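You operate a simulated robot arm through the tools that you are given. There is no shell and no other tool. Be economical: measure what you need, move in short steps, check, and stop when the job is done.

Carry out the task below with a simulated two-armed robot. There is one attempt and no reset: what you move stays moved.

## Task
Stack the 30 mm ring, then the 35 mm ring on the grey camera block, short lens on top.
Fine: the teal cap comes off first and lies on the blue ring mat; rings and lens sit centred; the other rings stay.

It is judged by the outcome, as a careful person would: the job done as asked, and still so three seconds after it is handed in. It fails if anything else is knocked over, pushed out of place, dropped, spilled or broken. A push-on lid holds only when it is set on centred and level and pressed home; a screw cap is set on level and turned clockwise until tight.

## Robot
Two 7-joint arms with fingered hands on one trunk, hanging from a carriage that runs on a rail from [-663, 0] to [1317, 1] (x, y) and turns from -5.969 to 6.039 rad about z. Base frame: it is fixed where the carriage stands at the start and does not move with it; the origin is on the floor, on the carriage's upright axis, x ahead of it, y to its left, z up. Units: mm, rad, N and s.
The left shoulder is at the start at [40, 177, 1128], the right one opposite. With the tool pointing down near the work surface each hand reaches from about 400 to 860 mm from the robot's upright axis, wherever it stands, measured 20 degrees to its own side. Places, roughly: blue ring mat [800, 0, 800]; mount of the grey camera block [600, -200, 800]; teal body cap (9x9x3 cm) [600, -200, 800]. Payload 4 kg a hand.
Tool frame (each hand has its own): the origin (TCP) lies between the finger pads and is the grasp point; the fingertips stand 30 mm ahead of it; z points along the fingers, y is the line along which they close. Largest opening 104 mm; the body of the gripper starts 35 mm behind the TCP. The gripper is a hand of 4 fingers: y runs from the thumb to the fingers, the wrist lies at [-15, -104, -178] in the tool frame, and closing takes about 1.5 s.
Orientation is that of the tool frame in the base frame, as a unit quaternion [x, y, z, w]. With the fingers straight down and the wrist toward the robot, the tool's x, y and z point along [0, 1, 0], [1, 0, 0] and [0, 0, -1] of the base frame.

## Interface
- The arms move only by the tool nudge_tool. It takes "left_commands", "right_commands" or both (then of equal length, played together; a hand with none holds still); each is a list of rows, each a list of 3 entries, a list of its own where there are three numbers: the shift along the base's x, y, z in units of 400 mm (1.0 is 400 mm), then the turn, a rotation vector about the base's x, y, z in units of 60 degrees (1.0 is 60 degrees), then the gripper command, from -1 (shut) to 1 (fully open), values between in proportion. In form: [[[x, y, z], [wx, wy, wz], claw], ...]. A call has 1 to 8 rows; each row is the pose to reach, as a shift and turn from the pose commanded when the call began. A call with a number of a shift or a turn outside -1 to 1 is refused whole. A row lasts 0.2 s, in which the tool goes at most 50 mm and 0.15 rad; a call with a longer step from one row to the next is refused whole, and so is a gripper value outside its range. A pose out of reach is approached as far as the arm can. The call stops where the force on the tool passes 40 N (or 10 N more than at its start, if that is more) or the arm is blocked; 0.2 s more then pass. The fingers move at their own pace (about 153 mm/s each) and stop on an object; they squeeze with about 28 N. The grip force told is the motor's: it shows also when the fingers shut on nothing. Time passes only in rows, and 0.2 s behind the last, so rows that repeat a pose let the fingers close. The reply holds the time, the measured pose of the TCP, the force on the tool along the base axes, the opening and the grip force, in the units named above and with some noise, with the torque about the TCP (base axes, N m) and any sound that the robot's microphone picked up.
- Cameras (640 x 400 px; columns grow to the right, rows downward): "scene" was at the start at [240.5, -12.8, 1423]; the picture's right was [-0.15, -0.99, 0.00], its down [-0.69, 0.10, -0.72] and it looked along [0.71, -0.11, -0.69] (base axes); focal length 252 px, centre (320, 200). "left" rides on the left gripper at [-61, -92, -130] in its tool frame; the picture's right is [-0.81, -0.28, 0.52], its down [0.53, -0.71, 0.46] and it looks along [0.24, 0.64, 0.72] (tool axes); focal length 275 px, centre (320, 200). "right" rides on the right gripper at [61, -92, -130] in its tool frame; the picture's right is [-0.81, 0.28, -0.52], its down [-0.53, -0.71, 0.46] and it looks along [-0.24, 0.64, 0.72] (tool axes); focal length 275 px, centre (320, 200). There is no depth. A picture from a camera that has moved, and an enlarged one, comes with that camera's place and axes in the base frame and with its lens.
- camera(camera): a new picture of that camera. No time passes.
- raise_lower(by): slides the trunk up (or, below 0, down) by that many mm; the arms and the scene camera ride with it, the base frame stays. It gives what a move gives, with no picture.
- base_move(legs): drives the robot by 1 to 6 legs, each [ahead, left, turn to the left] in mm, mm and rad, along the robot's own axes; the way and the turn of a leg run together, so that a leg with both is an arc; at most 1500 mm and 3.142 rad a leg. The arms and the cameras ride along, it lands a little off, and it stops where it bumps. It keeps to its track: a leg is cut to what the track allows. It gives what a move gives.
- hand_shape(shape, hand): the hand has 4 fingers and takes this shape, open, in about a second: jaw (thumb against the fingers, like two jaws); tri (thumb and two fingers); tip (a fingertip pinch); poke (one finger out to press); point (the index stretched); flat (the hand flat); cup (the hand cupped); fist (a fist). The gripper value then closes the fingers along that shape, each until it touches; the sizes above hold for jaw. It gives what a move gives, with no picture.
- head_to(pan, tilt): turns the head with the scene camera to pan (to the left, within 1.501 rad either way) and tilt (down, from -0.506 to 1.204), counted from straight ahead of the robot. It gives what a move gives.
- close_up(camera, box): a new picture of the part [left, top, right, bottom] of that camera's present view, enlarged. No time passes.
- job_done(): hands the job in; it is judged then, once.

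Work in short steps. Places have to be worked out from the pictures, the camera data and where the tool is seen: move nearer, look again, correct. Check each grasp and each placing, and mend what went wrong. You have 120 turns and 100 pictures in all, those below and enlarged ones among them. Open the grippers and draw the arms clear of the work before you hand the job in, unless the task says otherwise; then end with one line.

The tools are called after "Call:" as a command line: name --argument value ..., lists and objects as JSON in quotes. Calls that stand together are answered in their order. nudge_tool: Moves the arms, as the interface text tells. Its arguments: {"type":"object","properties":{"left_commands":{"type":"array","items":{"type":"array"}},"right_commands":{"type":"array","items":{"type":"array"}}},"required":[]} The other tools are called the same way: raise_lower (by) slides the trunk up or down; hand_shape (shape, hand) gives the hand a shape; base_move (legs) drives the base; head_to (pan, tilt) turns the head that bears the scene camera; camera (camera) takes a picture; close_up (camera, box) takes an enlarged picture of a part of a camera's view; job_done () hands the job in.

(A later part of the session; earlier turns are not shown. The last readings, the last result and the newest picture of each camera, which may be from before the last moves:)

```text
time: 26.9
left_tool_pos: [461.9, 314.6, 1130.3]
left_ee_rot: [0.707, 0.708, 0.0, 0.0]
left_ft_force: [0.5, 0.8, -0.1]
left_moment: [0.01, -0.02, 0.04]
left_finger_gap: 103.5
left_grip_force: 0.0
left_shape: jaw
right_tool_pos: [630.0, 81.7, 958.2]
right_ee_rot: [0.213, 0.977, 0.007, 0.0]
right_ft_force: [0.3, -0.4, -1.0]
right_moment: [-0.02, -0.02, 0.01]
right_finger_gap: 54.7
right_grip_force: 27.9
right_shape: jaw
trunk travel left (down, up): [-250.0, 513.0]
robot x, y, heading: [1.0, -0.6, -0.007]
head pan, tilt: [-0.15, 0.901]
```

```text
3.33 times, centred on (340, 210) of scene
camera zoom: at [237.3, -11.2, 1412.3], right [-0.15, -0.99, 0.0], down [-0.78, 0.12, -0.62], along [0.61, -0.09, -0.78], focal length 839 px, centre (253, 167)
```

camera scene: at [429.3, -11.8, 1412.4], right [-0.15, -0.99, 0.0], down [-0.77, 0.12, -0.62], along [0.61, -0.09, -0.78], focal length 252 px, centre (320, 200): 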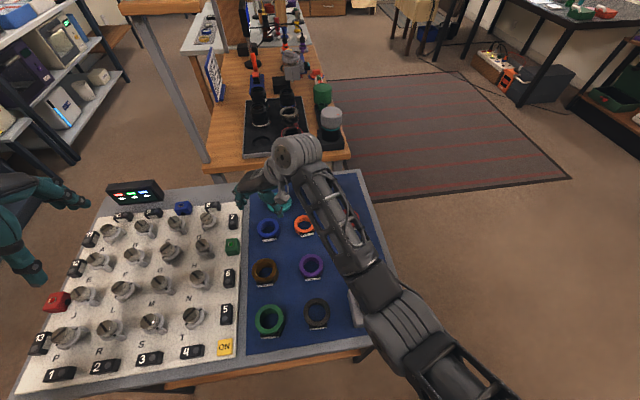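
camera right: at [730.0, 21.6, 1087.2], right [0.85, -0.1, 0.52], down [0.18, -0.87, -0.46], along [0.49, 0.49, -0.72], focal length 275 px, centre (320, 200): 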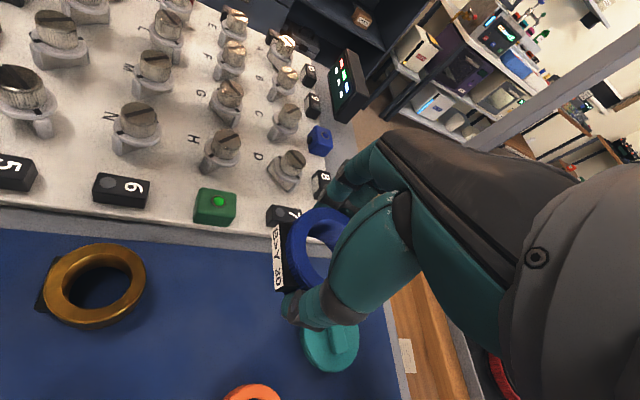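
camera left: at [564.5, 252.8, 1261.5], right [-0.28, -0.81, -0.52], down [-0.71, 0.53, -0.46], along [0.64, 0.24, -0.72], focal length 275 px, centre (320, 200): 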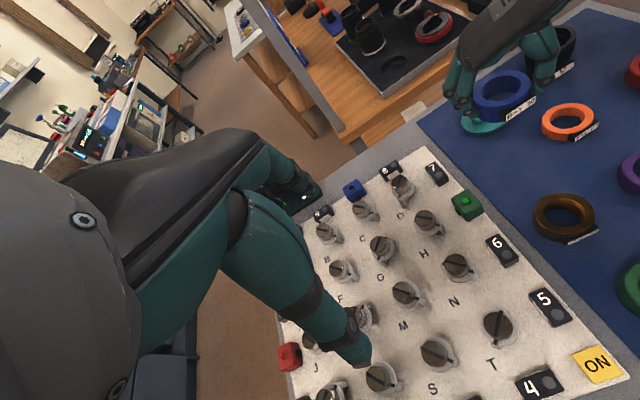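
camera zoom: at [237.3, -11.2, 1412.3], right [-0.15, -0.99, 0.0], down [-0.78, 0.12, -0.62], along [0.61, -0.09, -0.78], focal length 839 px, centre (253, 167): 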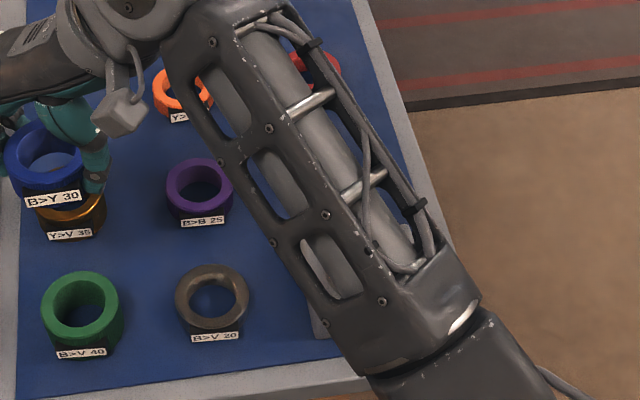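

I bring the ring over the camera block at height.

Call:
nudge_tool --right_commands '[[[-0.02, -0.11, 0], [0, 0, 0], -1], [[-0.04, -0.22, 0], [0, 0, 0], -1], [[-0.06, -0.33, 0], [0, 0, 0], -1], [[-0.08, -0.44, 0], [0, 0, 0], -1], [[-0.1, -0.54, 0], [0, 0, 0], -1], [[-0.12, -0.59, 0], [0, 0, 0], -1], [[-0.12, -0.59, 0], [0, 0, 0], -1]]'

Call:
camera --camera "right"

Call:
close_up --camera "scene" --box '[300, 180, 420, 270]'

```text
time: 28.5
left_tool_pos: [464.6, 315.1, 1131.1]
left_ee_rot: [0.706, 0.708, 0.0, 0.0]
left_ft_force: [0.1, 0.6, 0.6]
left_moment: [0.02, 0.0, -0.02]
left_finger_gap: 103.4
left_grip_force: 0.0
left_shape: jaw
right_tool_pos: [582.9, -154.2, 956.5]
right_ee_rot: [0.214, 0.977, 0.006, 0.001]
right_ft_force: [-0.6, 0.6, -0.4]
right_moment: [0.02, 0.01, 0.0]
right_finger_gap: 54.8
right_grip_force: 28.1
right_shape: jaw
trunk travel left (down, up): [-250.0, 513.0]
robot x, y, heading: [3.6, 4.9, 0.008]
head pan, tilt: [-0.15, 0.901]
```

```text
64 pictures are left
camera right: at [490.5, -211.1, 1086.3], right [0.85, -0.1, 0.52], down [0.19, -0.87, -0.47], along [0.49, 0.49, -0.72], focal length 275 px, centre (320, 200)
```

right: 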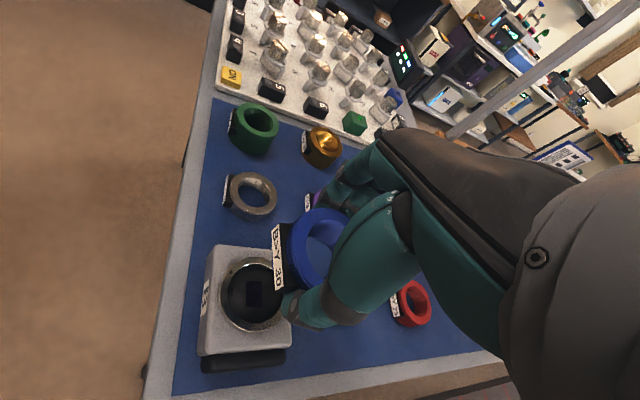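

```text
4.44 times, centred on (360, 225) of scene
camera zoom: at [237.8, -11.0, 1412.4], right [-0.15, -0.99, 0.0], down [-0.78, 0.12, -0.62], along [0.61, -0.09, -0.78], focal length 1118 px, centre (142, 89)
```

zoom: 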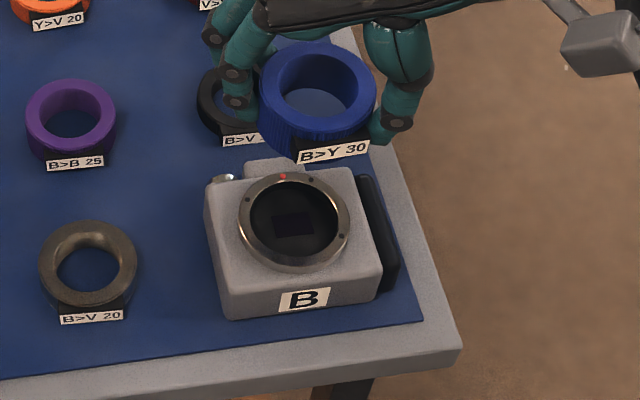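

Mount centre is about [585, -156, ~817]; the ring centre about 5 mm ahead of the TCP. I shift -2 mm in x and lower to about 10 mm above the mount, then check from several views.

Call:
nudge_tool --right_commands '[[[0, 0, -0.06], [0, 0, 0], -1], [[-0.003, 0, -0.12], [0, 0, 0], -1], [[-0.005, 0, -0.17], [0, 0, 0], -1], [[-0.005, 0, -0.2], [0, 0, 0], -1], [[-0.005, 0, -0.21], [0, 0, 0], -1], [[-0.005, 0, -0.21], [0, 0, 0], -1]]'

Call:
close_up --camera "right" --box '[180, 180, 380, 360]'

Call:
close_up --camera "scene" --box '[320, 190, 400, 250]'

```text
time: 29.9
left_tool_pos: [463.9, 314.3, 1131.2]
left_ee_rot: [0.706, 0.708, -0.001, 0.0]
left_ft_force: [0.4, -0.3, -0.3]
left_moment: [-0.01, 0.0, -0.02]
left_finger_gap: 103.8
left_grip_force: 0.0
left_shape: jaw
right_tool_pos: [580.5, -154.8, 873.7]
right_ee_rot: [0.213, 0.977, 0.005, 0.0]
right_ft_force: [0.4, 0.2, -1.4]
right_moment: [0.0, 0.0, 0.01]
right_finger_gap: 54.8
right_grip_force: 28.2
right_shape: jaw
trunk travel left (down, up): [-250.0, 513.0]
robot x, y, heading: [5.2, -1.0, 0.003]
head pan, tilt: [-0.15, 0.901]
```

```text
2.22 times, centred on (280, 270) of right
camera zoom: at [487.2, -211.7, 1003.2], right [0.85, -0.1, 0.52], down [0.19, -0.87, -0.47], along [0.49, 0.49, -0.72], focal length 612 px, centre (409, 44)
```

zoom: 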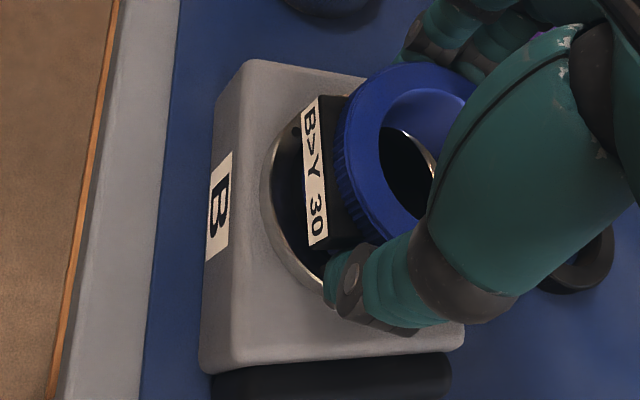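

```text
6.67 times, centred on (360, 220) of scene
camera zoom: at [237.6, -11.1, 1412.4], right [-0.15, -0.99, 0.0], down [-0.78, 0.12, -0.62], along [0.61, -0.09, -0.78], focal length 1678 px, centre (53, 67)
```

zoom: 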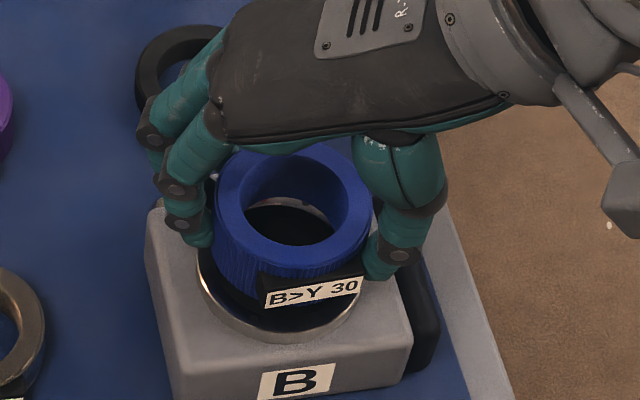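

Both views place the ring within about 1 mm of the mount axis. I lower in 3 mm steps until it seats.

Call:
nudge_tool --right_commands '[[[0.002, 0, -0.01], [0, 0, 0], -1], [[0.002, 0, -0.02], [0, 0, 0], -1], [[0.002, 0, -0.028], [0, 0, 0], -1], [[0.002, 0, -0.035], [0, 0, 0], -1], [[0.002, 0, -0.042], [0, 0, 0], -1], [[0.002, 0, -0.049], [0, 0, 0], -1], [[0.002, 0, -0.056], [0, 0, 0], -1], [[0.002, 0, -0.063], [0, 0, 0], -1]]'

Call:
close_up --camera "right" --box '[180, 180, 380, 360]'

Call:
close_up --camera "scene" --box '[320, 190, 400, 250]'

```text
time: 31.3
left_tool_pos: [463.3, 314.2, 1129.5]
left_ee_rot: [0.707, 0.708, 0.001, 0.0]
left_ft_force: [0.1, -0.7, 0.6]
left_moment: [0.01, 0.05, 0.0]
left_finger_gap: 103.6
left_grip_force: 0.0
left_shape: jaw
right_tool_pos: [583.1, -154.7, 862.0]
right_ee_rot: [0.215, 0.977, 0.012, 0.005]
right_ft_force: [-1.2, -0.7, 13.0]
right_moment: [-0.07, 0.1, -0.07]
right_finger_gap: 54.5
right_grip_force: 28.0
right_shape: jaw
trunk travel left (down, up): [-250.0, 513.0]
robot x, y, heading: [5.0, -1.2, 0.001]
head pan, tilt: [-0.15, 0.901]
stopped in row 6 (right hand): the force on the tool passed its limit at 41 N (the readings are from after the stop); the commanded pose is now the measured one
```

```text
2.22 times, centred on (280, 270) of right
camera zoom: at [489.3, -212.9, 989.7], right [0.84, -0.1, 0.53], down [0.19, -0.86, -0.47], along [0.5, 0.5, -0.71], focal length 612 px, centre (409, 44)
```

zoom: 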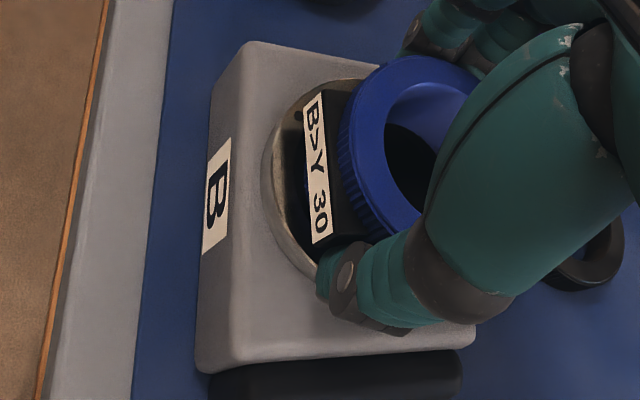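

```text
6.67 times, centred on (360, 220) of scene
camera zoom: at [237.8, -11.5, 1412.1], right [-0.15, -0.99, 0.0], down [-0.78, 0.12, -0.62], along [0.61, -0.09, -0.78], focal length 1678 px, centre (53, 67)
```

zoom: 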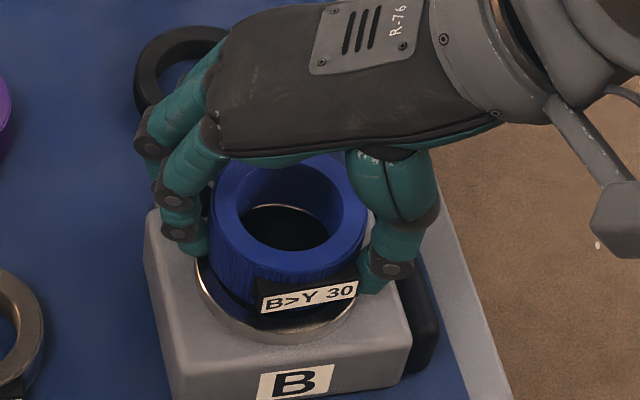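

The ring touches, but the dark mount interior shows on the near side: the ring sits ~5 mm too far ahead. I lift 8 mm and shift back 5 mm, and begin bringing the left camera round for a side view.

Call:
nudge_tool --right_commands '[[[0, 0, 0.01], [0, 0, 0], -1], [[0, 0, 0.02], [0, 0, 0], -1], [[-0.006, 0.002, 0.02], [0, 0, 0], -1], [[-0.012, 0.004, 0.02], [0, 0, 0], -1], [[-0.012, 0.004, 0.02], [0, 0, 0], -1], [[-0.012, 0.004, 0.02], [0, 0, 0], -1], [[-0.012, 0.004, 0.02], [0, 0, 0], -1]]' --left_commands '[[[0.01, -0.09, -0.02], [0, 0, -0.1], 1], [[0.02, -0.18, -0.04], [0, 0, -0.2], 1], [[0.04, -0.27, -0.06], [0, 0, -0.3], 1], [[0.06, -0.36, -0.08], [0, 0, -0.4], 1], [[0.08, -0.45, -0.1], [0, 0, -0.5], 1], [[0.1, -0.54, -0.12], [0, 0, -0.6], 1], [[0.12, -0.62, -0.14], [0, 0, -0.7], 1]]'

Call:
nudge_tool --left_commands '[[[0.02, -0.01, -0.08], [0, 0, -0.13], 1], [[0.04, -0.02, -0.16], [0, 0, -0.26], 1], [[0.06, -0.03, -0.24], [0, 0, -0.39], 1], [[0.08, -0.05, -0.32], [0, 0, -0.52], 1], [[0.1, -0.06, -0.36], [0, 0, -0.65], 1], [[0.1, -0.06, -0.38], [0, 0, -0.7], 1]]'

Call:
camera --camera "left"

Call:
close_up --camera "right" --box '[180, 180, 380, 360]'

```text
time: 32.9
left_tool_pos: [511.4, 66.4, 1073.5]
left_ee_rot: [0.913, 0.408, 0.001, -0.001]
left_ft_force: [0.4, 0.1, -0.8]
left_moment: [-0.02, -0.01, -0.01]
left_finger_gap: 103.9
left_grip_force: 0.1
left_shape: jaw
right_tool_pos: [577.6, -153.3, 867.2]
right_ee_rot: [0.214, 0.977, 0.009, 0.003]
right_ft_force: [0.0, 0.5, -0.7]
right_moment: [-0.01, -0.05, 0.03]
right_finger_gap: 54.3
right_grip_force: 28.2
right_shape: jaw
trunk travel left (down, up): [-250.0, 513.0]
robot x, y, heading: [6.6, -0.7, 0.005]
head pan, tilt: [-0.15, 0.901]
```

```text
time: 34.3
left_tool_pos: [550.1, 42.5, 924.1]
left_ee_rot: [0.999, 0.053, 0.0, 0.0]
left_ft_force: [-0.2, -0.4, -0.3]
left_moment: [0.02, 0.04, -0.03]
left_finger_gap: 103.5
left_grip_force: 0.1
left_shape: jaw
right_tool_pos: [575.9, -152.6, 866.5]
right_ee_rot: [0.214, 0.977, 0.009, 0.003]
right_ft_force: [0.2, 0.3, -0.9]
right_moment: [-0.03, 0.04, 0.02]
right_finger_gap: 54.4
right_grip_force: 28.2
right_shape: jaw
trunk travel left (down, up): [-250.0, 513.0]
robot x, y, heading: [3.7, -0.4, -0.0]
head pan, tilt: [-0.15, 0.901]
```

```text
58 pictures are left
camera left: at [480.1, 127.6, 1054.5], right [-0.83, 0.19, -0.52], down [0.45, 0.77, -0.46], along [0.31, -0.62, -0.72], focal length 275 px, centre (320, 200)
```

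left: 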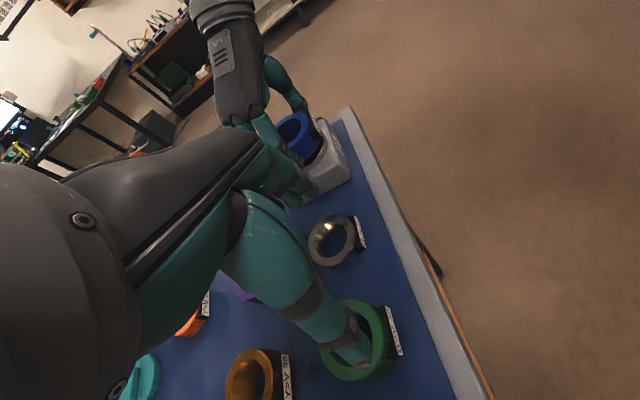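

```text
2.22 times, centred on (280, 270) of right
camera zoom: at [483.3, -210.9, 995.6], right [0.85, -0.1, 0.52], down [0.19, -0.86, -0.47], along [0.5, 0.5, -0.71], focal length 612 px, centre (409, 44)
```

zoom: 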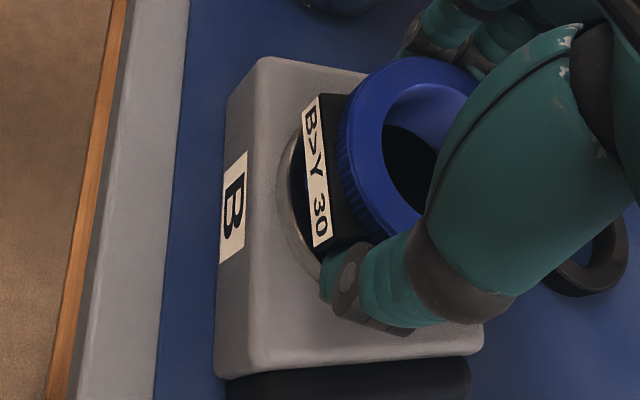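

I enlarge the left camera's view of the ring and mount.

Call:
close_up --camera "left" --box '[260, 95, 360, 205]'

Call:
close_up --camera "scene" --box '[320, 190, 400, 250]'

```text
3.64 times, centred on (310, 150) of left
camera zoom: at [480.1, 127.6, 1054.5], right [-0.83, 0.19, -0.52], down [0.45, 0.77, -0.46], along [0.31, -0.62, -0.72], focal length 1001 px, centre (356, 382)
```

zoom: 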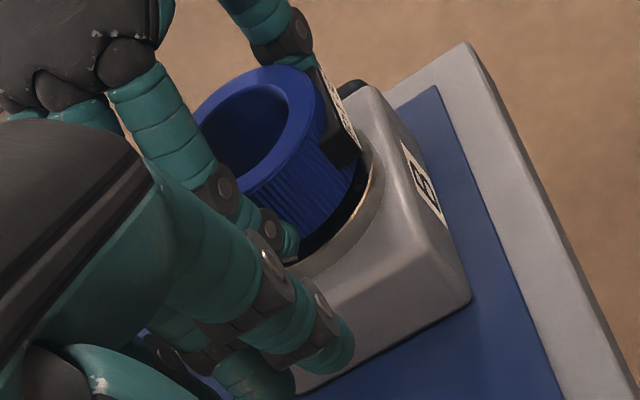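

```text
6.67 times, centred on (360, 220) of scene
camera zoom: at [237.4, -11.1, 1412.3], right [-0.15, -0.99, 0.0], down [-0.78, 0.12, -0.62], along [0.61, -0.09, -0.78], focal length 1678 px, centre (53, 67)
```

zoom: 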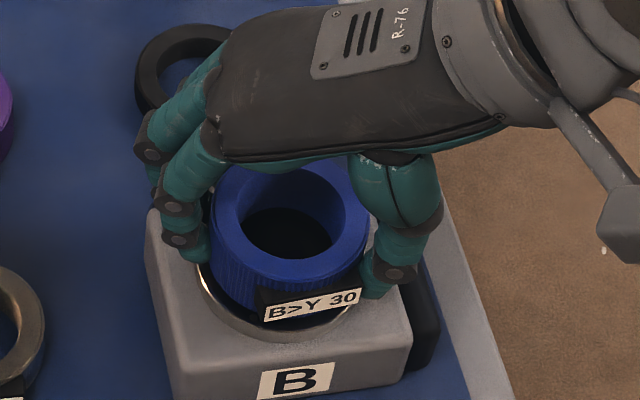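

Combining the three views, the ring is now about 1–1.5 mm short in x, y fine. I shift +1 mm and lower until contact.

Call:
nudge_tool --right_commands '[[[0.003, 0, -0.005], [0, 0, 0], -1], [[0.003, 0, -0.01], [0, 0, 0], -1], [[0.003, 0, -0.016], [0, 0, 0], -1], [[0.003, 0, -0.022], [0, 0, 0], -1], [[0.003, 0, -0.028], [0, 0, 0], -1], [[0.003, 0, -0.034], [0, 0, 0], -1], [[0.003, 0, -0.04], [0, 0, 0], -1]]'

Call:
close_up --camera "right" --box '[180, 180, 380, 360]'

Call:
close_up --camera "scene" --box '[320, 190, 400, 250]'

```text
time: 35.7
left_tool_pos: [551.0, 41.8, 922.8]
left_ee_rot: [0.999, 0.053, 0.0, 0.0]
left_ft_force: [0.4, -0.1, 0.2]
left_moment: [-0.02, 0.02, -0.02]
left_finger_gap: 103.9
left_grip_force: 0.0
left_shape: jaw
right_tool_pos: [581.5, -151.5, 861.4]
right_ee_rot: [0.214, 0.977, 0.015, 0.009]
right_ft_force: [-2.1, -2.7, 14.4]
right_moment: [-0.29, 0.23, -0.07]
right_finger_gap: 54.6
right_grip_force: 27.6
right_shape: jaw
trunk travel left (down, up): [-250.0, 513.0]
robot x, y, heading: [6.4, -2.4, 0.004]
head pan, tilt: [-0.15, 0.901]
stopped in row 7 (right hand): the force on the tool passed its limit at 43 N (the readings are from after the stop); the commanded pose is now the measured one
```

```text
2.22 times, centred on (280, 270) of right
camera zoom: at [485.8, -211.5, 988.5], right [0.84, -0.1, 0.53], down [0.2, -0.86, -0.47], along [0.51, 0.5, -0.7], focal length 612 px, centre (409, 44)
```

zoom: 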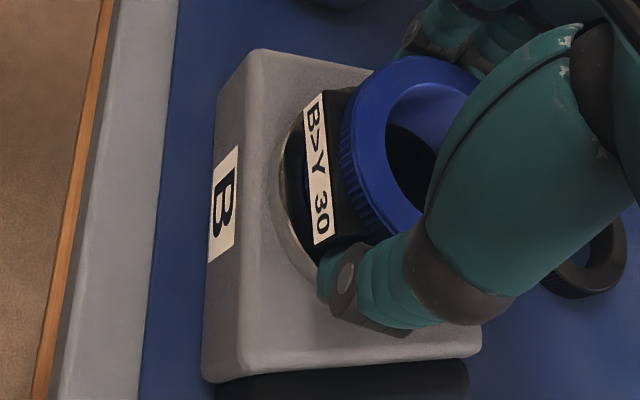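

```text
6.67 times, centred on (360, 220) of scene
camera zoom: at [237.6, -11.6, 1412.2], right [-0.15, -0.99, 0.0], down [-0.78, 0.12, -0.62], along [0.61, -0.09, -0.78], focal length 1678 px, centre (53, 67)
```

zoom: 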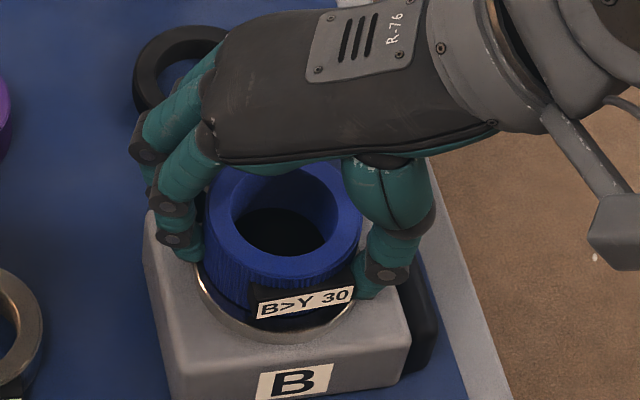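

Contact again with TCP shoved slightly by compliance. I relieve the pressure by moving back to the unloaded x,y, then release the ring on the mount and back off to inspect.

Call:
nudge_tool --right_commands '[[[-0.005, -0.002, 0.003], [0, 0, 0], -1], [[-0.005, -0.002, 0.003], [0, 0, 0], -1], [[-0.005, -0.002, 0.003], [0, 0, 0], -0.1], [[-0.005, -0.002, 0.003], [0, 0, 0], 0.3], [[-0.005, -0.002, 0.003], [0, 0, 0], 0.5], [[-0.005, -0.002, 0.003], [0, 0, 0], 0.5], [[-0.005, -0.002, 0.06], [0, 0, 0], 0.5], [[-0.005, -0.002, 0.15], [0, 0, 0], 0.5]]'

Call:
close_up --camera "right" --box '[180, 180, 380, 360]'

Call:
close_up --camera "scene" --box '[320, 190, 400, 250]'

```text
time: 37.5
left_tool_pos: [552.3, 41.7, 924.7]
left_ee_rot: [0.999, 0.053, 0.0, 0.0]
left_ft_force: [1.0, 0.4, 0.3]
left_moment: [-0.05, 0.02, 0.03]
left_finger_gap: 103.9
left_grip_force: 0.0
left_shape: jaw
right_tool_pos: [578.8, -149.3, 917.2]
right_ee_rot: [0.214, 0.977, 0.013, 0.006]
right_ft_force: [-0.6, -0.3, -0.2]
right_moment: [0.02, -0.01, 0.02]
right_finger_gap: 77.8
right_grip_force: 0.0
right_shape: jaw
trunk travel left (down, up): [-250.0, 513.0]
robot x, y, heading: [2.4, 0.4, 0.004]
head pan, tilt: [-0.15, 0.901]
```

```text
2.22 times, centred on (280, 270) of right
camera zoom: at [483.8, -209.8, 1045.0], right [0.84, -0.1, 0.53], down [0.19, -0.86, -0.47], along [0.5, 0.5, -0.7], focal length 612 px, centre (409, 44)
```

zoom: 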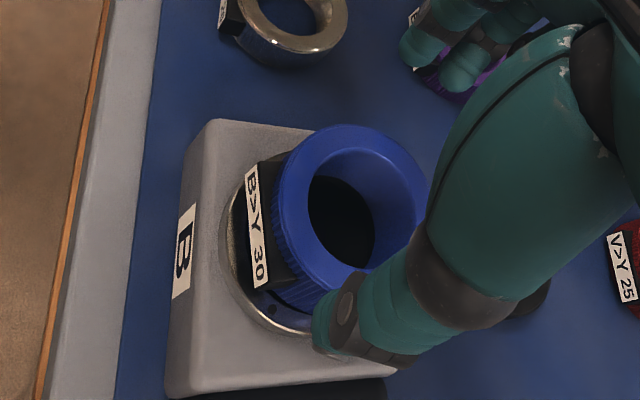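

```text
6.67 times, centred on (360, 220) of scene
camera zoom: at [237.8, -11.4, 1412.4], right [-0.15, -0.99, 0.0], down [-0.77, 0.12, -0.62], along [0.61, -0.09, -0.78], focal length 1678 px, centre (53, 67)
```

zoom: 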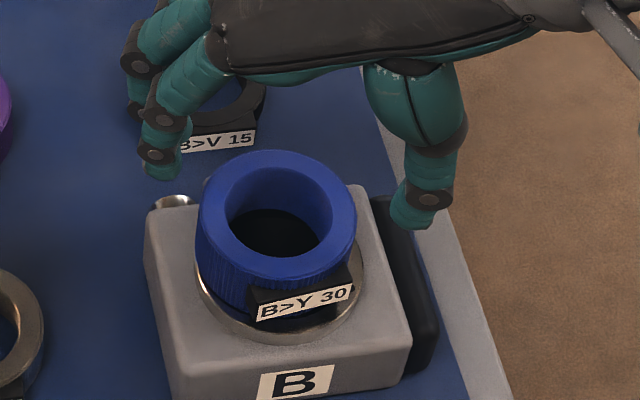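

The ring rests stable but about (+3.5, +4.5) mm off the mount centre. I re-level the hand, centre it over the ring and lower to regrasp.

Call:
nudge_tool --right_commands '[[[0.011, -0.003, 0], [-0.011, 0.008, 0], 0.5], [[0.023, -0.006, 0], [-0.022, 0.0166, 0], 0.5], [[0.023, -0.006, -0.05], [-0.022, 0.0166, 0], 0.5], [[0.023, -0.006, -0.1], [-0.022, 0.0166, 0], 0.5], [[0.023, -0.006, -0.13], [-0.022, 0.0166, 0], 0.5], [[0.023, -0.006, -0.14], [-0.022, 0.0166, 0], 0.5], [[0.023, -0.006, -0.14], [-0.022, 0.0166, 0], 0.5]]'

Call:
close_up --camera "right" --box '[180, 180, 380, 360]'

Call:
close_up --camera "scene" --box '[320, 190, 400, 250]'

```text
time: 39.1
left_tool_pos: [549.8, 42.1, 924.3]
left_ee_rot: [0.999, 0.054, 0.0, 0.0]
left_ft_force: [-0.8, 0.8, -0.1]
left_moment: [-0.02, 0.03, -0.03]
left_finger_gap: 103.8
left_grip_force: 0.1
left_shape: jaw
right_tool_pos: [588.4, -153.3, 862.2]
right_ee_rot: [0.214, 0.977, 0.0, 0.0]
right_ft_force: [0.3, 0.2, 0.2]
right_moment: [0.01, -0.04, 0.0]
right_finger_gap: 77.5
right_grip_force: 0.0
right_shape: jaw
trunk travel left (down, up): [-250.0, 513.0]
robot x, y, heading: [3.8, -1.6, 0.003]
head pan, tilt: [-0.15, 0.901]
```

```text
2.22 times, centred on (280, 270) of right
camera zoom: at [495.6, -210.8, 993.2], right [0.85, -0.09, 0.52], down [0.19, -0.87, -0.46], along [0.49, 0.48, -0.72], focal length 612 px, centre (409, 44)
```

zoom: 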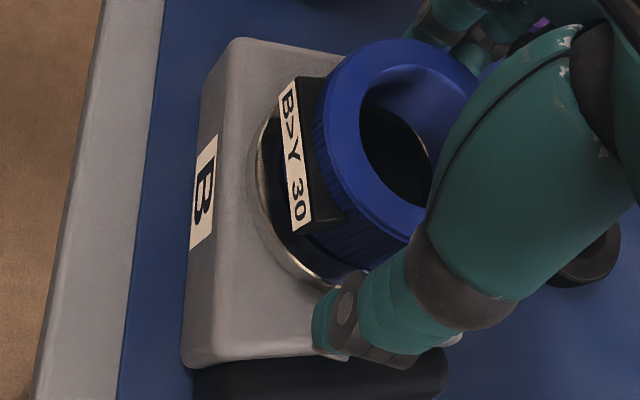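

```text
6.67 times, centred on (360, 220) of scene
camera zoom: at [237.5, -11.2, 1412.4], right [-0.15, -0.99, 0.0], down [-0.78, 0.12, -0.62], along [0.61, -0.09, -0.78], focal length 1678 px, centre (53, 67)
```

zoom: 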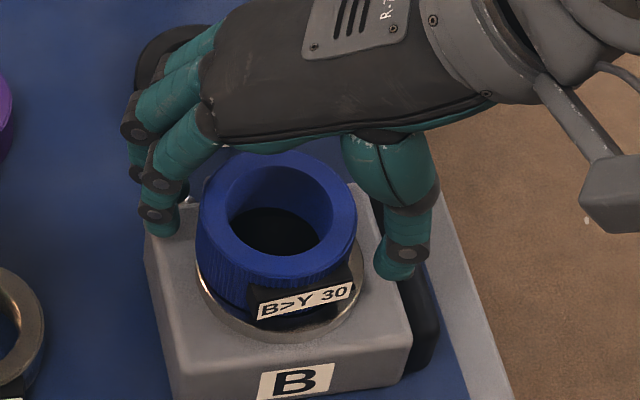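

The dark crescent confirms the ring is off toward +x/+y. I close on it here.

Call:
nudge_tool --right_commands '[[[0, 0, 0], [0, 0, 0], 0.1], [[0, 0, 0], [0, 0, 0], -0.3], [[0, 0, 0], [0, 0, 0], -1], [[0, 0, 0], [0, 0, 0], -1], [[0, 0, 0], [0, 0, 0], -1], [[0, 0, 0], [0, 0, 0], -1], [[0, 0, 0], [0, 0, 0], -1]]'

Call:
close_up --camera "right" --box '[180, 180, 380, 360]'

Call:
close_up --camera "scene" --box '[320, 190, 400, 250]'

```text
time: 40.7
left_tool_pos: [551.6, 43.0, 923.4]
left_ee_rot: [0.999, 0.052, 0.0, 0.0]
left_ft_force: [0.4, 0.4, 0.2]
left_moment: [0.0, 0.01, -0.01]
left_finger_gap: 104.0
left_grip_force: 0.0
left_shape: jaw
right_tool_pos: [587.8, -153.1, 863.6]
right_ee_rot: [0.215, 0.977, 0.001, 0.0]
right_ft_force: [-0.5, -0.5, -0.5]
right_moment: [0.0, 0.01, 0.01]
right_finger_gap: 53.2
right_grip_force: 28.1
right_shape: jaw
trunk travel left (down, up): [-250.0, 513.0]
robot x, y, heading: [5.9, -0.2, 0.001]
head pan, tilt: [-0.15, 0.901]
```

```text
2.22 times, centred on (280, 270) of right
camera zoom: at [495.5, -210.7, 993.4], right [0.85, -0.09, 0.52], down [0.19, -0.87, -0.46], along [0.49, 0.48, -0.72], focal length 612 px, centre (409, 44)
```

zoom: 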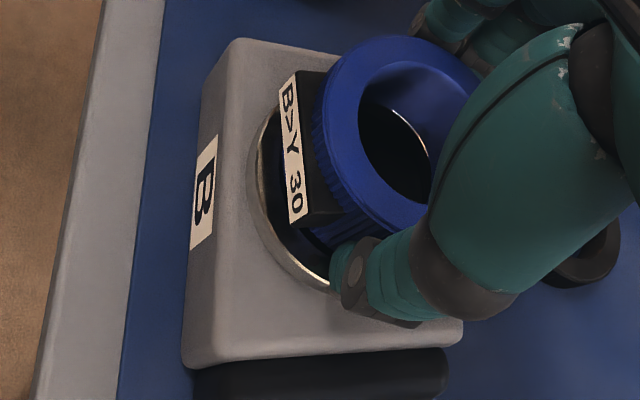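

```text
6.67 times, centred on (360, 220) of scene
camera zoom: at [237.4, -11.2, 1412.4], right [-0.15, -0.99, 0.0], down [-0.78, 0.12, -0.62], along [0.61, -0.09, -0.78], focal length 1678 px, centre (53, 67)
```

zoom: 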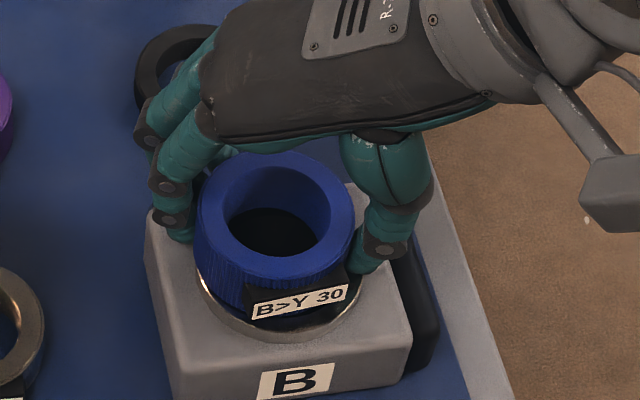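

I move the left camera to look from the robot side (over the near table edge), where the hand won't block the seam between ring and mount.

Call:
nudge_tool --left_commands '[[[-0.02, 0, 0.03], [0, 0, 0.14], 1], [[-0.06, -0.02, 0.06], [0, 0, 0.28], 1], [[-0.1, -0.05, 0.09], [0, 0, 0.42], 1], [[-0.15, -0.09, 0.117], [0, 0, 0.56], 1], [[-0.2, -0.14, 0.117], [0, 0, 0.7], 1], [[-0.25, -0.19, 0.117], [0, 0, 0.84], 1], [[-0.29, -0.245, 0.117], [0, 0, 0.98], 1], [[-0.29, -0.245, 0.117], [0, 0, 1.0], 1]]'

Call:
camera --camera "left"

```text
time: 42.5
left_tool_pos: [433.9, -54.7, 971.2]
left_ee_rot: [0.837, 0.547, 0.0, 0.001]
left_ft_force: [-0.1, 0.0, -0.8]
left_moment: [0.0, 0.0, -0.01]
left_finger_gap: 103.8
left_grip_force: 0.1
left_shape: jaw
right_tool_pos: [589.1, -152.9, 862.5]
right_ee_rot: [0.214, 0.977, 0.001, 0.0]
right_ft_force: [0.9, 0.9, 1.2]
right_moment: [-0.02, 0.02, 0.01]
right_finger_gap: 53.3
right_grip_force: 28.8
right_shape: jaw
trunk travel left (down, up): [-250.0, 513.0]
robot x, y, heading: [-0.5, 1.8, 0.002]
head pan, tilt: [-0.15, 0.901]
```

```text
46 pictures are left
camera left: at [325.6, -73.7, 1102.8], right [-0.58, -0.63, -0.52], down [-0.44, 0.78, -0.45], along [0.69, -0.04, -0.72], focal length 275 px, centre (320, 200)
```

left: 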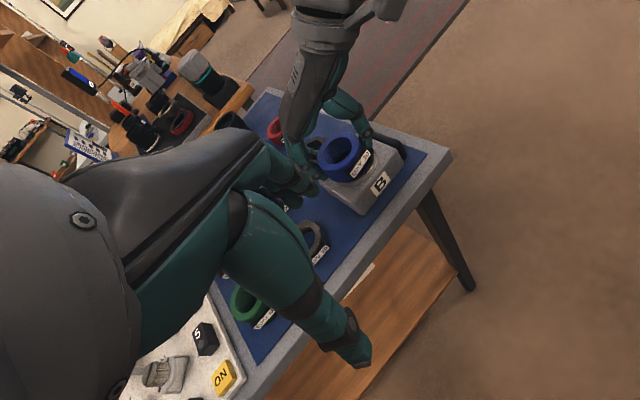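

Good vantage; I enlarge it.

Call:
close_up --camera "left" --box '[300, 115, 420, 215]'

```text
4.00 times, centred on (360, 165) of left
camera zoom: at [325.6, -73.7, 1102.8], right [-0.58, -0.63, -0.52], down [-0.44, 0.78, -0.45], along [0.69, -0.04, -0.72], focal length 1101 px, centre (160, 340)
```

zoom: 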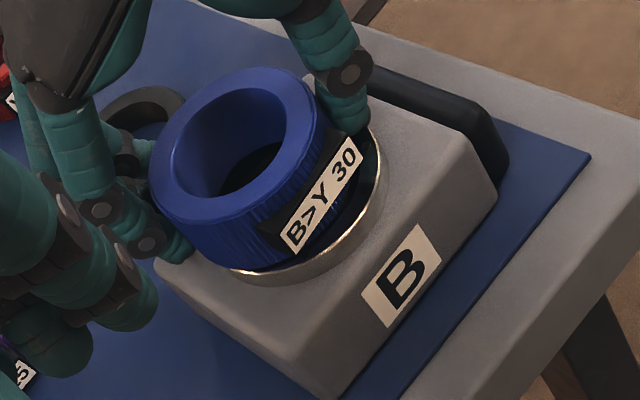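

From here the ring is clearly displaced toward +x/+y, about (7, 5) mm. I lift it 4 mm, shift (-7, -5), and re-check.

Call:
nudge_tool --right_commands '[[[0, 0, 0.01], [0, 0, 0], -1], [[-0.009, -0.006, 0.01], [0, 0, 0], -1], [[-0.0175, -0.0125, 0.01], [0, 0, 0], -1], [[-0.0175, -0.0125, 0.01], [0, 0, 0], -1], [[-0.0175, -0.0125, 0.01], [0, 0, 0], -1]]'

Call:
close_up --camera "left" --box '[300, 115, 420, 215]'

Call:
close_up --camera "scene" --box '[320, 190, 400, 250]'

```text
time: 43.7
left_tool_pos: [434.1, -54.6, 971.4]
left_ee_rot: [0.838, 0.545, 0.0, -0.001]
left_ft_force: [-0.5, -0.4, -0.5]
left_moment: [0.0, -0.03, 0.0]
left_finger_gap: 103.5
left_grip_force: 0.1
left_shape: jaw
right_tool_pos: [580.2, -158.4, 866.6]
right_ee_rot: [0.214, 0.977, 0.0, 0.0]
right_ft_force: [0.3, 0.1, -0.4]
right_moment: [0.01, -0.03, -0.02]
right_finger_gap: 53.6
right_grip_force: 28.0
right_shape: jaw
trunk travel left (down, up): [-250.0, 513.0]
robot x, y, heading: [2.2, -2.3, 0.003]
head pan, tilt: [-0.15, 0.901]
```

```text
4.00 times, centred on (360, 165) of left
camera zoom: at [325.6, -74.1, 1102.8], right [-0.58, -0.63, -0.52], down [-0.44, 0.78, -0.46], along [0.69, -0.04, -0.72], focal length 1101 px, centre (160, 340)
```

zoom: 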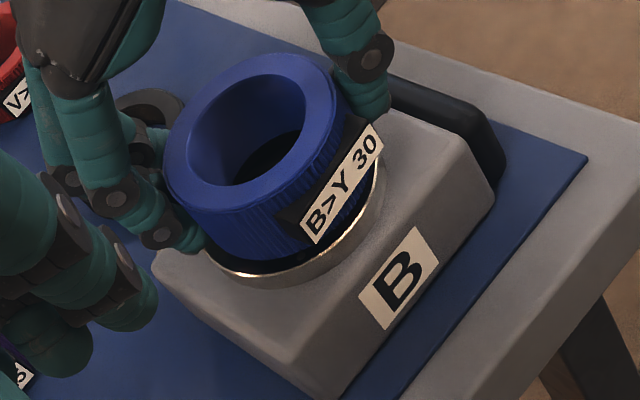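

```text
6.67 times, centred on (360, 220) of scene
camera zoom: at [237.4, -11.2, 1412.4], right [-0.15, -0.99, 0.0], down [-0.78, 0.12, -0.62], along [0.61, -0.09, -0.78], focal length 1678 px, centre (53, 67)
```

zoom: 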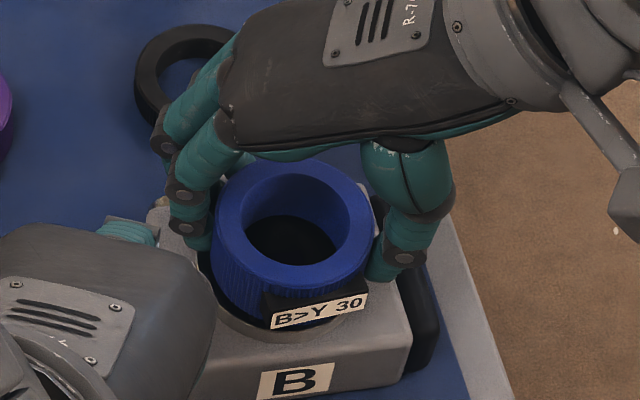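

The ring looks close to concentric now. I lower 3.5 mm to the resting height, release gently, and retract to inspect.

Call:
nudge_tool --right_commands '[[[0, 0, -0.004], [0, 0, 0], -1], [[0, 0, -0.009], [0, 0, 0], -1], [[0, 0, -0.009], [0, 0, 0], -0.1], [[0, 0, -0.009], [0, 0, 0], 0.3], [[0, 0, -0.009], [0, 0, 0], 0.5], [[0, 0, -0.009], [0, 0, 0], 0.5], [[0, 0, 0.06], [0, 0, 0], 0.5], [[0, 0, 0.16], [0, 0, 0], 0.5]]'

Call:
close_up --camera "left" --box '[300, 115, 420, 215]'

Call:
close_up --camera "right" --box '[180, 180, 380, 360]'

```text
time: 45.5
left_tool_pos: [435.5, -54.7, 971.9]
left_ee_rot: [0.838, 0.545, 0.0, 0.0]
left_ft_force: [-0.1, -0.1, 0.1]
left_moment: [0.0, 0.01, 0.03]
left_finger_gap: 103.6
left_grip_force: 0.0
left_shape: jaw
right_tool_pos: [579.7, -159.7, 931.8]
right_ee_rot: [0.213, 0.977, 0.0, -0.001]
right_ft_force: [-0.4, 0.0, 0.2]
right_moment: [-0.03, 0.02, 0.02]
right_finger_gap: 77.8
right_grip_force: 0.0
right_shape: jaw
trunk travel left (down, up): [-250.0, 513.0]
robot x, y, heading: [5.3, 1.6, 0.003]
head pan, tilt: [-0.15, 0.901]
```

```text
4.00 times, centred on (360, 165) of left
camera zoom: at [326.2, -74.2, 1103.0], right [-0.58, -0.63, -0.52], down [-0.44, 0.78, -0.46], along [0.69, -0.04, -0.72], focal length 1101 px, centre (160, 340)
```

zoom: 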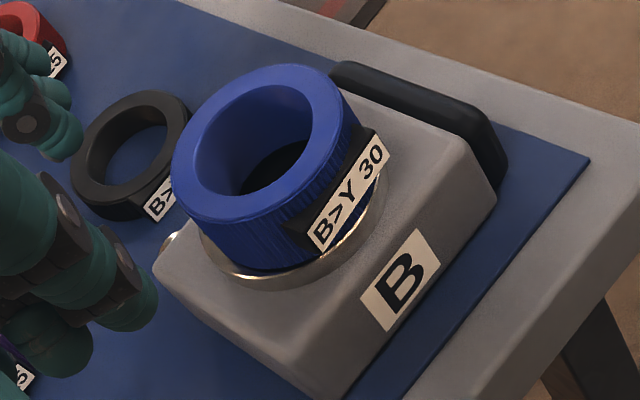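

```text
2.22 times, centred on (280, 270) of right
camera zoom: at [487.9, -216.3, 1062.5], right [0.85, -0.09, 0.52], down [0.19, -0.87, -0.46], along [0.49, 0.48, -0.72], focal length 612 px, centre (409, 44)
```

zoom: 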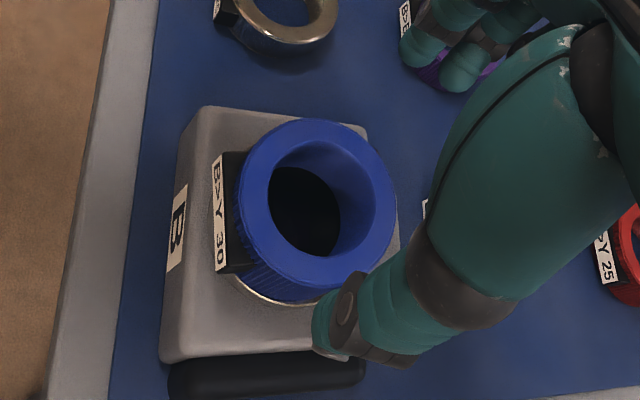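

Much better: the rim shows only as a thin even band. One scene check for the concentricity.

Call:
close_up --camera "scene" --box '[320, 190, 400, 250]'

```text
6.67 times, centred on (360, 220) of scene
camera zoom: at [237.9, -11.3, 1412.4], right [-0.15, -0.99, 0.0], down [-0.77, 0.12, -0.62], along [0.61, -0.09, -0.78], focal length 1678 px, centre (53, 67)
```

zoom: 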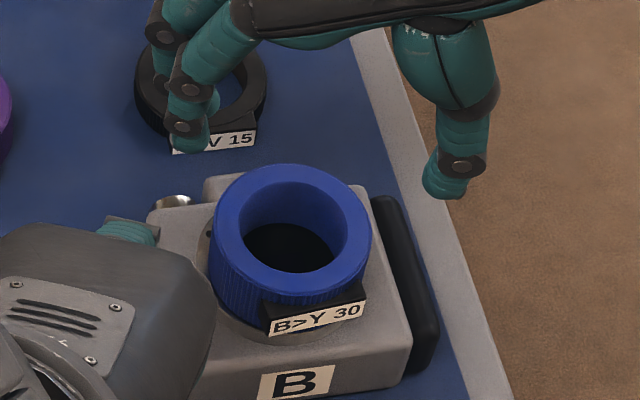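

Ring is seated about centred (within ~2 mm). Next the gold ring at about [700, 90]; I first clear the left arm away and raise the right, then travel.

Call:
nudge_tool --left_commands '[[[0, 0.11, 0.03], [0, 0, 0], 1], [[0, 0.22, 0.06], [0, 0, 0], 1], [[0, 0.33, 0.1], [0, 0, 0], 1], [[0, 0.44, 0.1], [0, 0, 0], 1], [[0, 0.55, 0.1], [0, 0, 0], 1], [[0, 0.65, 0.1], [0, 0, 0], 1], [[0, 0.7, 0.1], [0, 0, 0], 1], [[0, 0.7, 0.1], [0, 0, 0], 1]]' --right_commands '[[[0, 0, 0.05], [0, 0, 0], 0.6], [[0, 0, 0.05], [0, 0, 0], 0.6], [[0, 0, 0.05], [0, 0, 0], 0.6], [[0.04, 0.08, 0.05], [0, 0, 0], 0.6], [[0.09, 0.18, 0.05], [0, 0, 0], 0.6], [[0.14, 0.28, 0.05], [0, 0, 0], 0.6], [[0.19, 0.38, 0.05], [0, 0, 0], 0.6], [[0.24, 0.48, 0.05], [0, 0, 0], 0.6]]'

Call:
nudge_tool --right_commands '[[[0.03, 0.07, 0], [0, 0, 0], 0.6], [[0.06, 0.145, -0.02], [0, 0, 0], 0.6], [[0.06, 0.145, -0.06], [0, 0, 0], 0.6], [[0.06, 0.145, -0.06], [0, 0, 0], 0.6]]'

Call:
camera --camera "right"

```text
time: 47.3
left_tool_pos: [435.5, 226.3, 1012.2]
left_ee_rot: [0.839, 0.545, 0.001, 0.0]
left_ft_force: [-0.6, -0.2, -0.5]
left_moment: [-0.01, 0.02, -0.01]
left_finger_gap: 103.8
left_grip_force: 0.1
left_shape: jaw
right_tool_pos: [675.9, 33.7, 953.4]
right_ee_rot: [0.215, 0.977, 0.001, 0.001]
right_ft_force: [0.3, 0.7, -0.1]
right_moment: [0.01, 0.02, -0.01]
right_finger_gap: 83.0
right_grip_force: 0.1
right_shape: jaw
trunk travel left (down, up): [-250.0, 513.0]
robot x, y, heading: [1.3, 4.6, 0.004]
head pan, tilt: [-0.15, 0.901]
```

```text
time: 48.3
left_tool_pos: [435.8, 224.9, 1011.4]
left_ee_rot: [0.838, 0.546, 0.0, 0.0]
left_ft_force: [-0.8, 0.6, 0.1]
left_moment: [-0.03, -0.01, -0.02]
left_finger_gap: 103.6
left_grip_force: 0.1
left_shape: jaw
right_tool_pos: [699.5, 90.7, 928.0]
right_ee_rot: [0.213, 0.977, 0.0, 0.002]
right_ft_force: [-0.2, 0.1, -1.2]
right_moment: [0.01, -0.02, 0.01]
right_finger_gap: 83.0
right_grip_force: 0.1
right_shape: jaw
trunk travel left (down, up): [-250.0, 513.0]
robot x, y, heading: [0.4, -1.1, 0.003]
head pan, tilt: [-0.15, 0.901]
```

```text
39 pictures are left
camera right: at [607.5, 33.7, 1057.7], right [0.85, -0.09, 0.52], down [0.19, -0.87, -0.46], along [0.49, 0.49, -0.72], focal length 275 px, centre (320, 200)
```

right: 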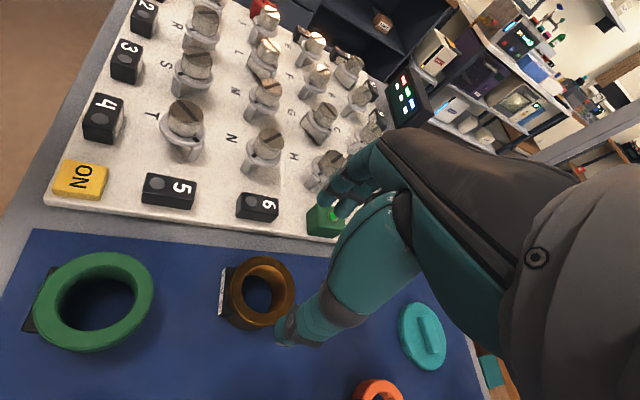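

The tool axis runs through the gold ring's centre. I descend around it.

Call:
nudge_tool --right_commands '[[[0, 0, -0.08], [0, 0, 0], 0.5], [[0, 0, -0.16], [0, 0, 0], 0.5], [[0, 0, -0.2], [0, 0, 0], 0.5], [[0, 0, -0.23], [0, 0, 0], 0.5], [[0, 0, -0.25], [0, 0, 0], 0.5], [[0, 0, -0.265], [0, 0, 0], 0.5], [[0, 0, -0.275], [0, 0, 0], 0.5]]'

Call:
camera --camera "right"

```text
time: 49.9
left_tool_pos: [434.9, 224.7, 1010.8]
left_ee_rot: [0.838, 0.545, 0.0, 0.0]
left_ft_force: [-1.1, 0.0, 0.0]
left_moment: [0.04, 0.02, -0.01]
left_finger_gap: 103.7
left_grip_force: 0.1
left_shape: jaw
right_tool_pos: [693.3, 90.2, 816.9]
right_ee_rot: [0.214, 0.977, 0.001, 0.001]
right_ft_force: [-0.4, 0.6, -0.6]
right_moment: [-0.01, -0.01, 0.01]
right_finger_gap: 78.3
right_grip_force: 0.1
right_shape: jaw
right hand out of reach, approached as far as the arm can: row 6, 7
trunk travel left (down, up): [-250.0, 513.0]
robot x, y, heading: [4.0, 3.5, -0.0]
head pan, tilt: [-0.15, 0.901]
```

```text
38 pictures are left
camera right: at [602.4, 32.7, 947.0], right [0.85, -0.09, 0.52], down [0.19, -0.87, -0.46], along [0.49, 0.48, -0.72], focal length 275 px, centre (320, 200)
```

right: 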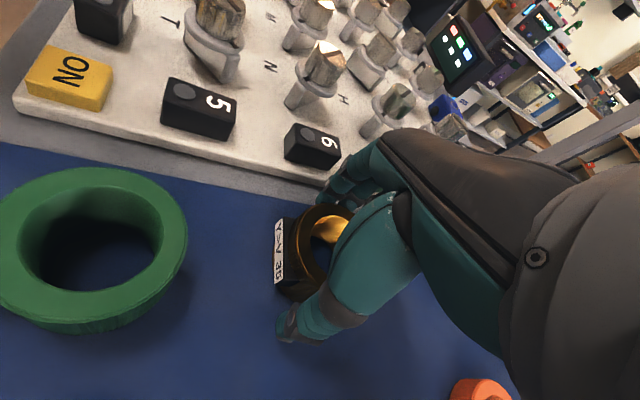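

The arm ran out of reach (6 mm short). I rise, drive ahead 60 mm, and come back over the ring.

Call:
nudge_tool --right_commands '[[[0, 0, 0.08], [0, 0, 0], 0.5], [[0, 0, 0.16], [0, 0, 0], 0.5], [[0, 0, 0.24], [0, 0, 0], 0.5], [[0, 0, 0.24], [0, 0, 0], 0.5]]'

Call:
base_move --legs '[[70, 0, 0]]'

```text
time: 50.9
left_tool_pos: [435.4, 224.5, 1011.3]
left_ee_rot: [0.838, 0.545, 0.0, 0.0]
left_ft_force: [-0.2, -0.9, 0.9]
left_moment: [0.02, 0.03, -0.02]
left_finger_gap: 103.6
left_grip_force: 0.1
left_shape: jaw
right_tool_pos: [705.3, 93.1, 911.2]
right_ee_rot: [0.213, 0.977, 0.0, -0.001]
right_ft_force: [0.3, -0.4, -0.6]
right_moment: [-0.01, -0.03, -0.01]
right_finger_gap: 78.3
right_grip_force: 0.0
right_shape: jaw
right hand out of reach, approached as far as the arm can: row 1, 2, 3, 4
trunk travel left (down, up): [-250.0, 513.0]
robot x, y, heading: [4.8, -0.5, 0.0]
head pan, tilt: [-0.15, 0.901]
```

```text
time: 51.9
left_tool_pos: [505.9, 224.5, 1011.8]
left_ee_rot: [0.838, 0.545, -0.001, 0.0]
left_ft_force: [0.2, -0.1, -0.1]
left_moment: [0.0, 0.01, 0.0]
left_finger_gap: 103.5
left_grip_force: 0.0
left_shape: jaw
right_tool_pos: [777.1, 93.9, 912.1]
right_ee_rot: [0.212, 0.977, 0.0, 0.0]
right_ft_force: [0.1, -0.3, 0.9]
right_moment: [0.0, 0.01, 0.0]
right_finger_gap: 78.2
right_grip_force: 0.0
right_shape: jaw
trunk travel left (down, up): [-250.0, 513.0]
robot x, y, heading: [72.5, 5.2, 0.002]
head pan, tilt: [-0.15, 0.901]
```

Now back to [700, 91] over the gold ring.

Call:
nudge_tool --right_commands '[[[-0.1, -0.004, 0], [0, 0, 0], 0.5], [[-0.19, -0.007, 0], [0, 0, 0], 0.5], [[-0.19, -0.007, 0], [0, 0, 0], 0.5]]'

Call:
camera --camera "right"

```text
time: 52.7
left_tool_pos: [504.5, 224.4, 1011.6]
left_ee_rot: [0.839, 0.545, -0.001, 0.0]
left_ft_force: [-0.2, -0.5, 0.0]
left_moment: [0.01, 0.03, -0.02]
left_finger_gap: 103.5
left_grip_force: 0.1
left_shape: jaw
right_tool_pos: [768.0, 113.4, 907.3]
right_ee_rot: [0.214, 0.977, -0.001, -0.002]
right_ft_force: [-0.1, 0.0, -0.4]
right_moment: [0.02, 0.02, 0.02]
right_finger_gap: 78.1
right_grip_force: 0.1
right_shape: jaw
right hand out of reach, approached as far as the arm can: row 1, 2, 3
trunk travel left (down, up): [-250.0, 513.0]
robot x, y, heading: [72.5, -1.6, 0.004]
head pan, tilt: [-0.15, 0.901]
```

```text
37 pictures are left
camera right: at [675.1, 56.0, 1037.4], right [0.85, -0.09, 0.52], down [0.19, -0.87, -0.46], along [0.49, 0.48, -0.73], focal length 275 px, centre (320, 200)
```

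right: 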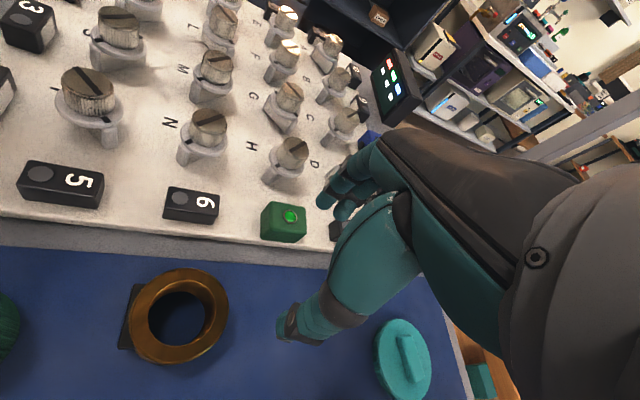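

The arm's IK is stuck near a joint limit, not truly out of reach. I go up and toward the right (-y) with a little less yaw to free it.

Call:
nudge_tool --right_commands '[[[-0.02, -0.08, 0.04], [0, 0, -0.1], 0.5], [[-0.05, -0.16, 0.08], [0, 0, -0.2], 0.5], [[-0.08, -0.25, 0.12], [0, 0, -0.3], 0.5], [[-0.12, -0.33, 0.15], [0, 0, -0.4], 0.5], [[-0.17, -0.4, 0.15], [0, 0, -0.5], 0.5], [[-0.17, -0.4, 0.15], [0, 0, -0.5], 0.5]]'

```text
time: 54.1
left_tool_pos: [503.7, 224.1, 1012.1]
left_ee_rot: [0.839, 0.545, 0.0, 0.0]
left_ft_force: [0.4, 0.1, 0.2]
left_moment: [0.02, -0.02, -0.01]
left_finger_gap: 103.7
left_grip_force: 0.1
left_shape: jaw
right_tool_pos: [846.1, -8.2, 973.9]
right_ee_rot: [0.46, 0.888, 0.0, 0.0]
right_ft_force: [-0.4, 0.3, 0.8]
right_moment: [0.01, -0.04, 0.0]
right_finger_gap: 78.1
right_grip_force: 0.1
right_shape: jaw
right hand out of reach, approached as far as the arm can: row 1, 2, 3, 4, 5, 6
trunk travel left (down, up): [-250.0, 513.0]
robot x, y, heading: [73.2, 0.1, 0.005]
head pan, tilt: [-0.15, 0.901]
```

Let me look at the arm configuration.

Call:
camera --camera "scene"

```text
36 pictures are left
camera scene: at [307.1, -11.0, 1412.4], right [-0.15, -0.99, 0.0], down [-0.78, 0.12, -0.62], along [0.61, -0.09, -0.78], focal length 252 px, centre (320, 200)
```

scene: 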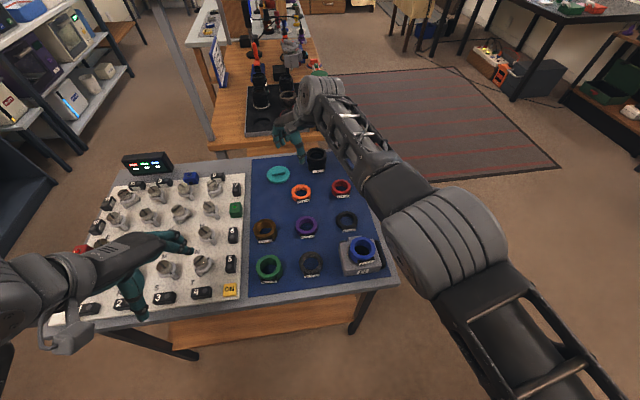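

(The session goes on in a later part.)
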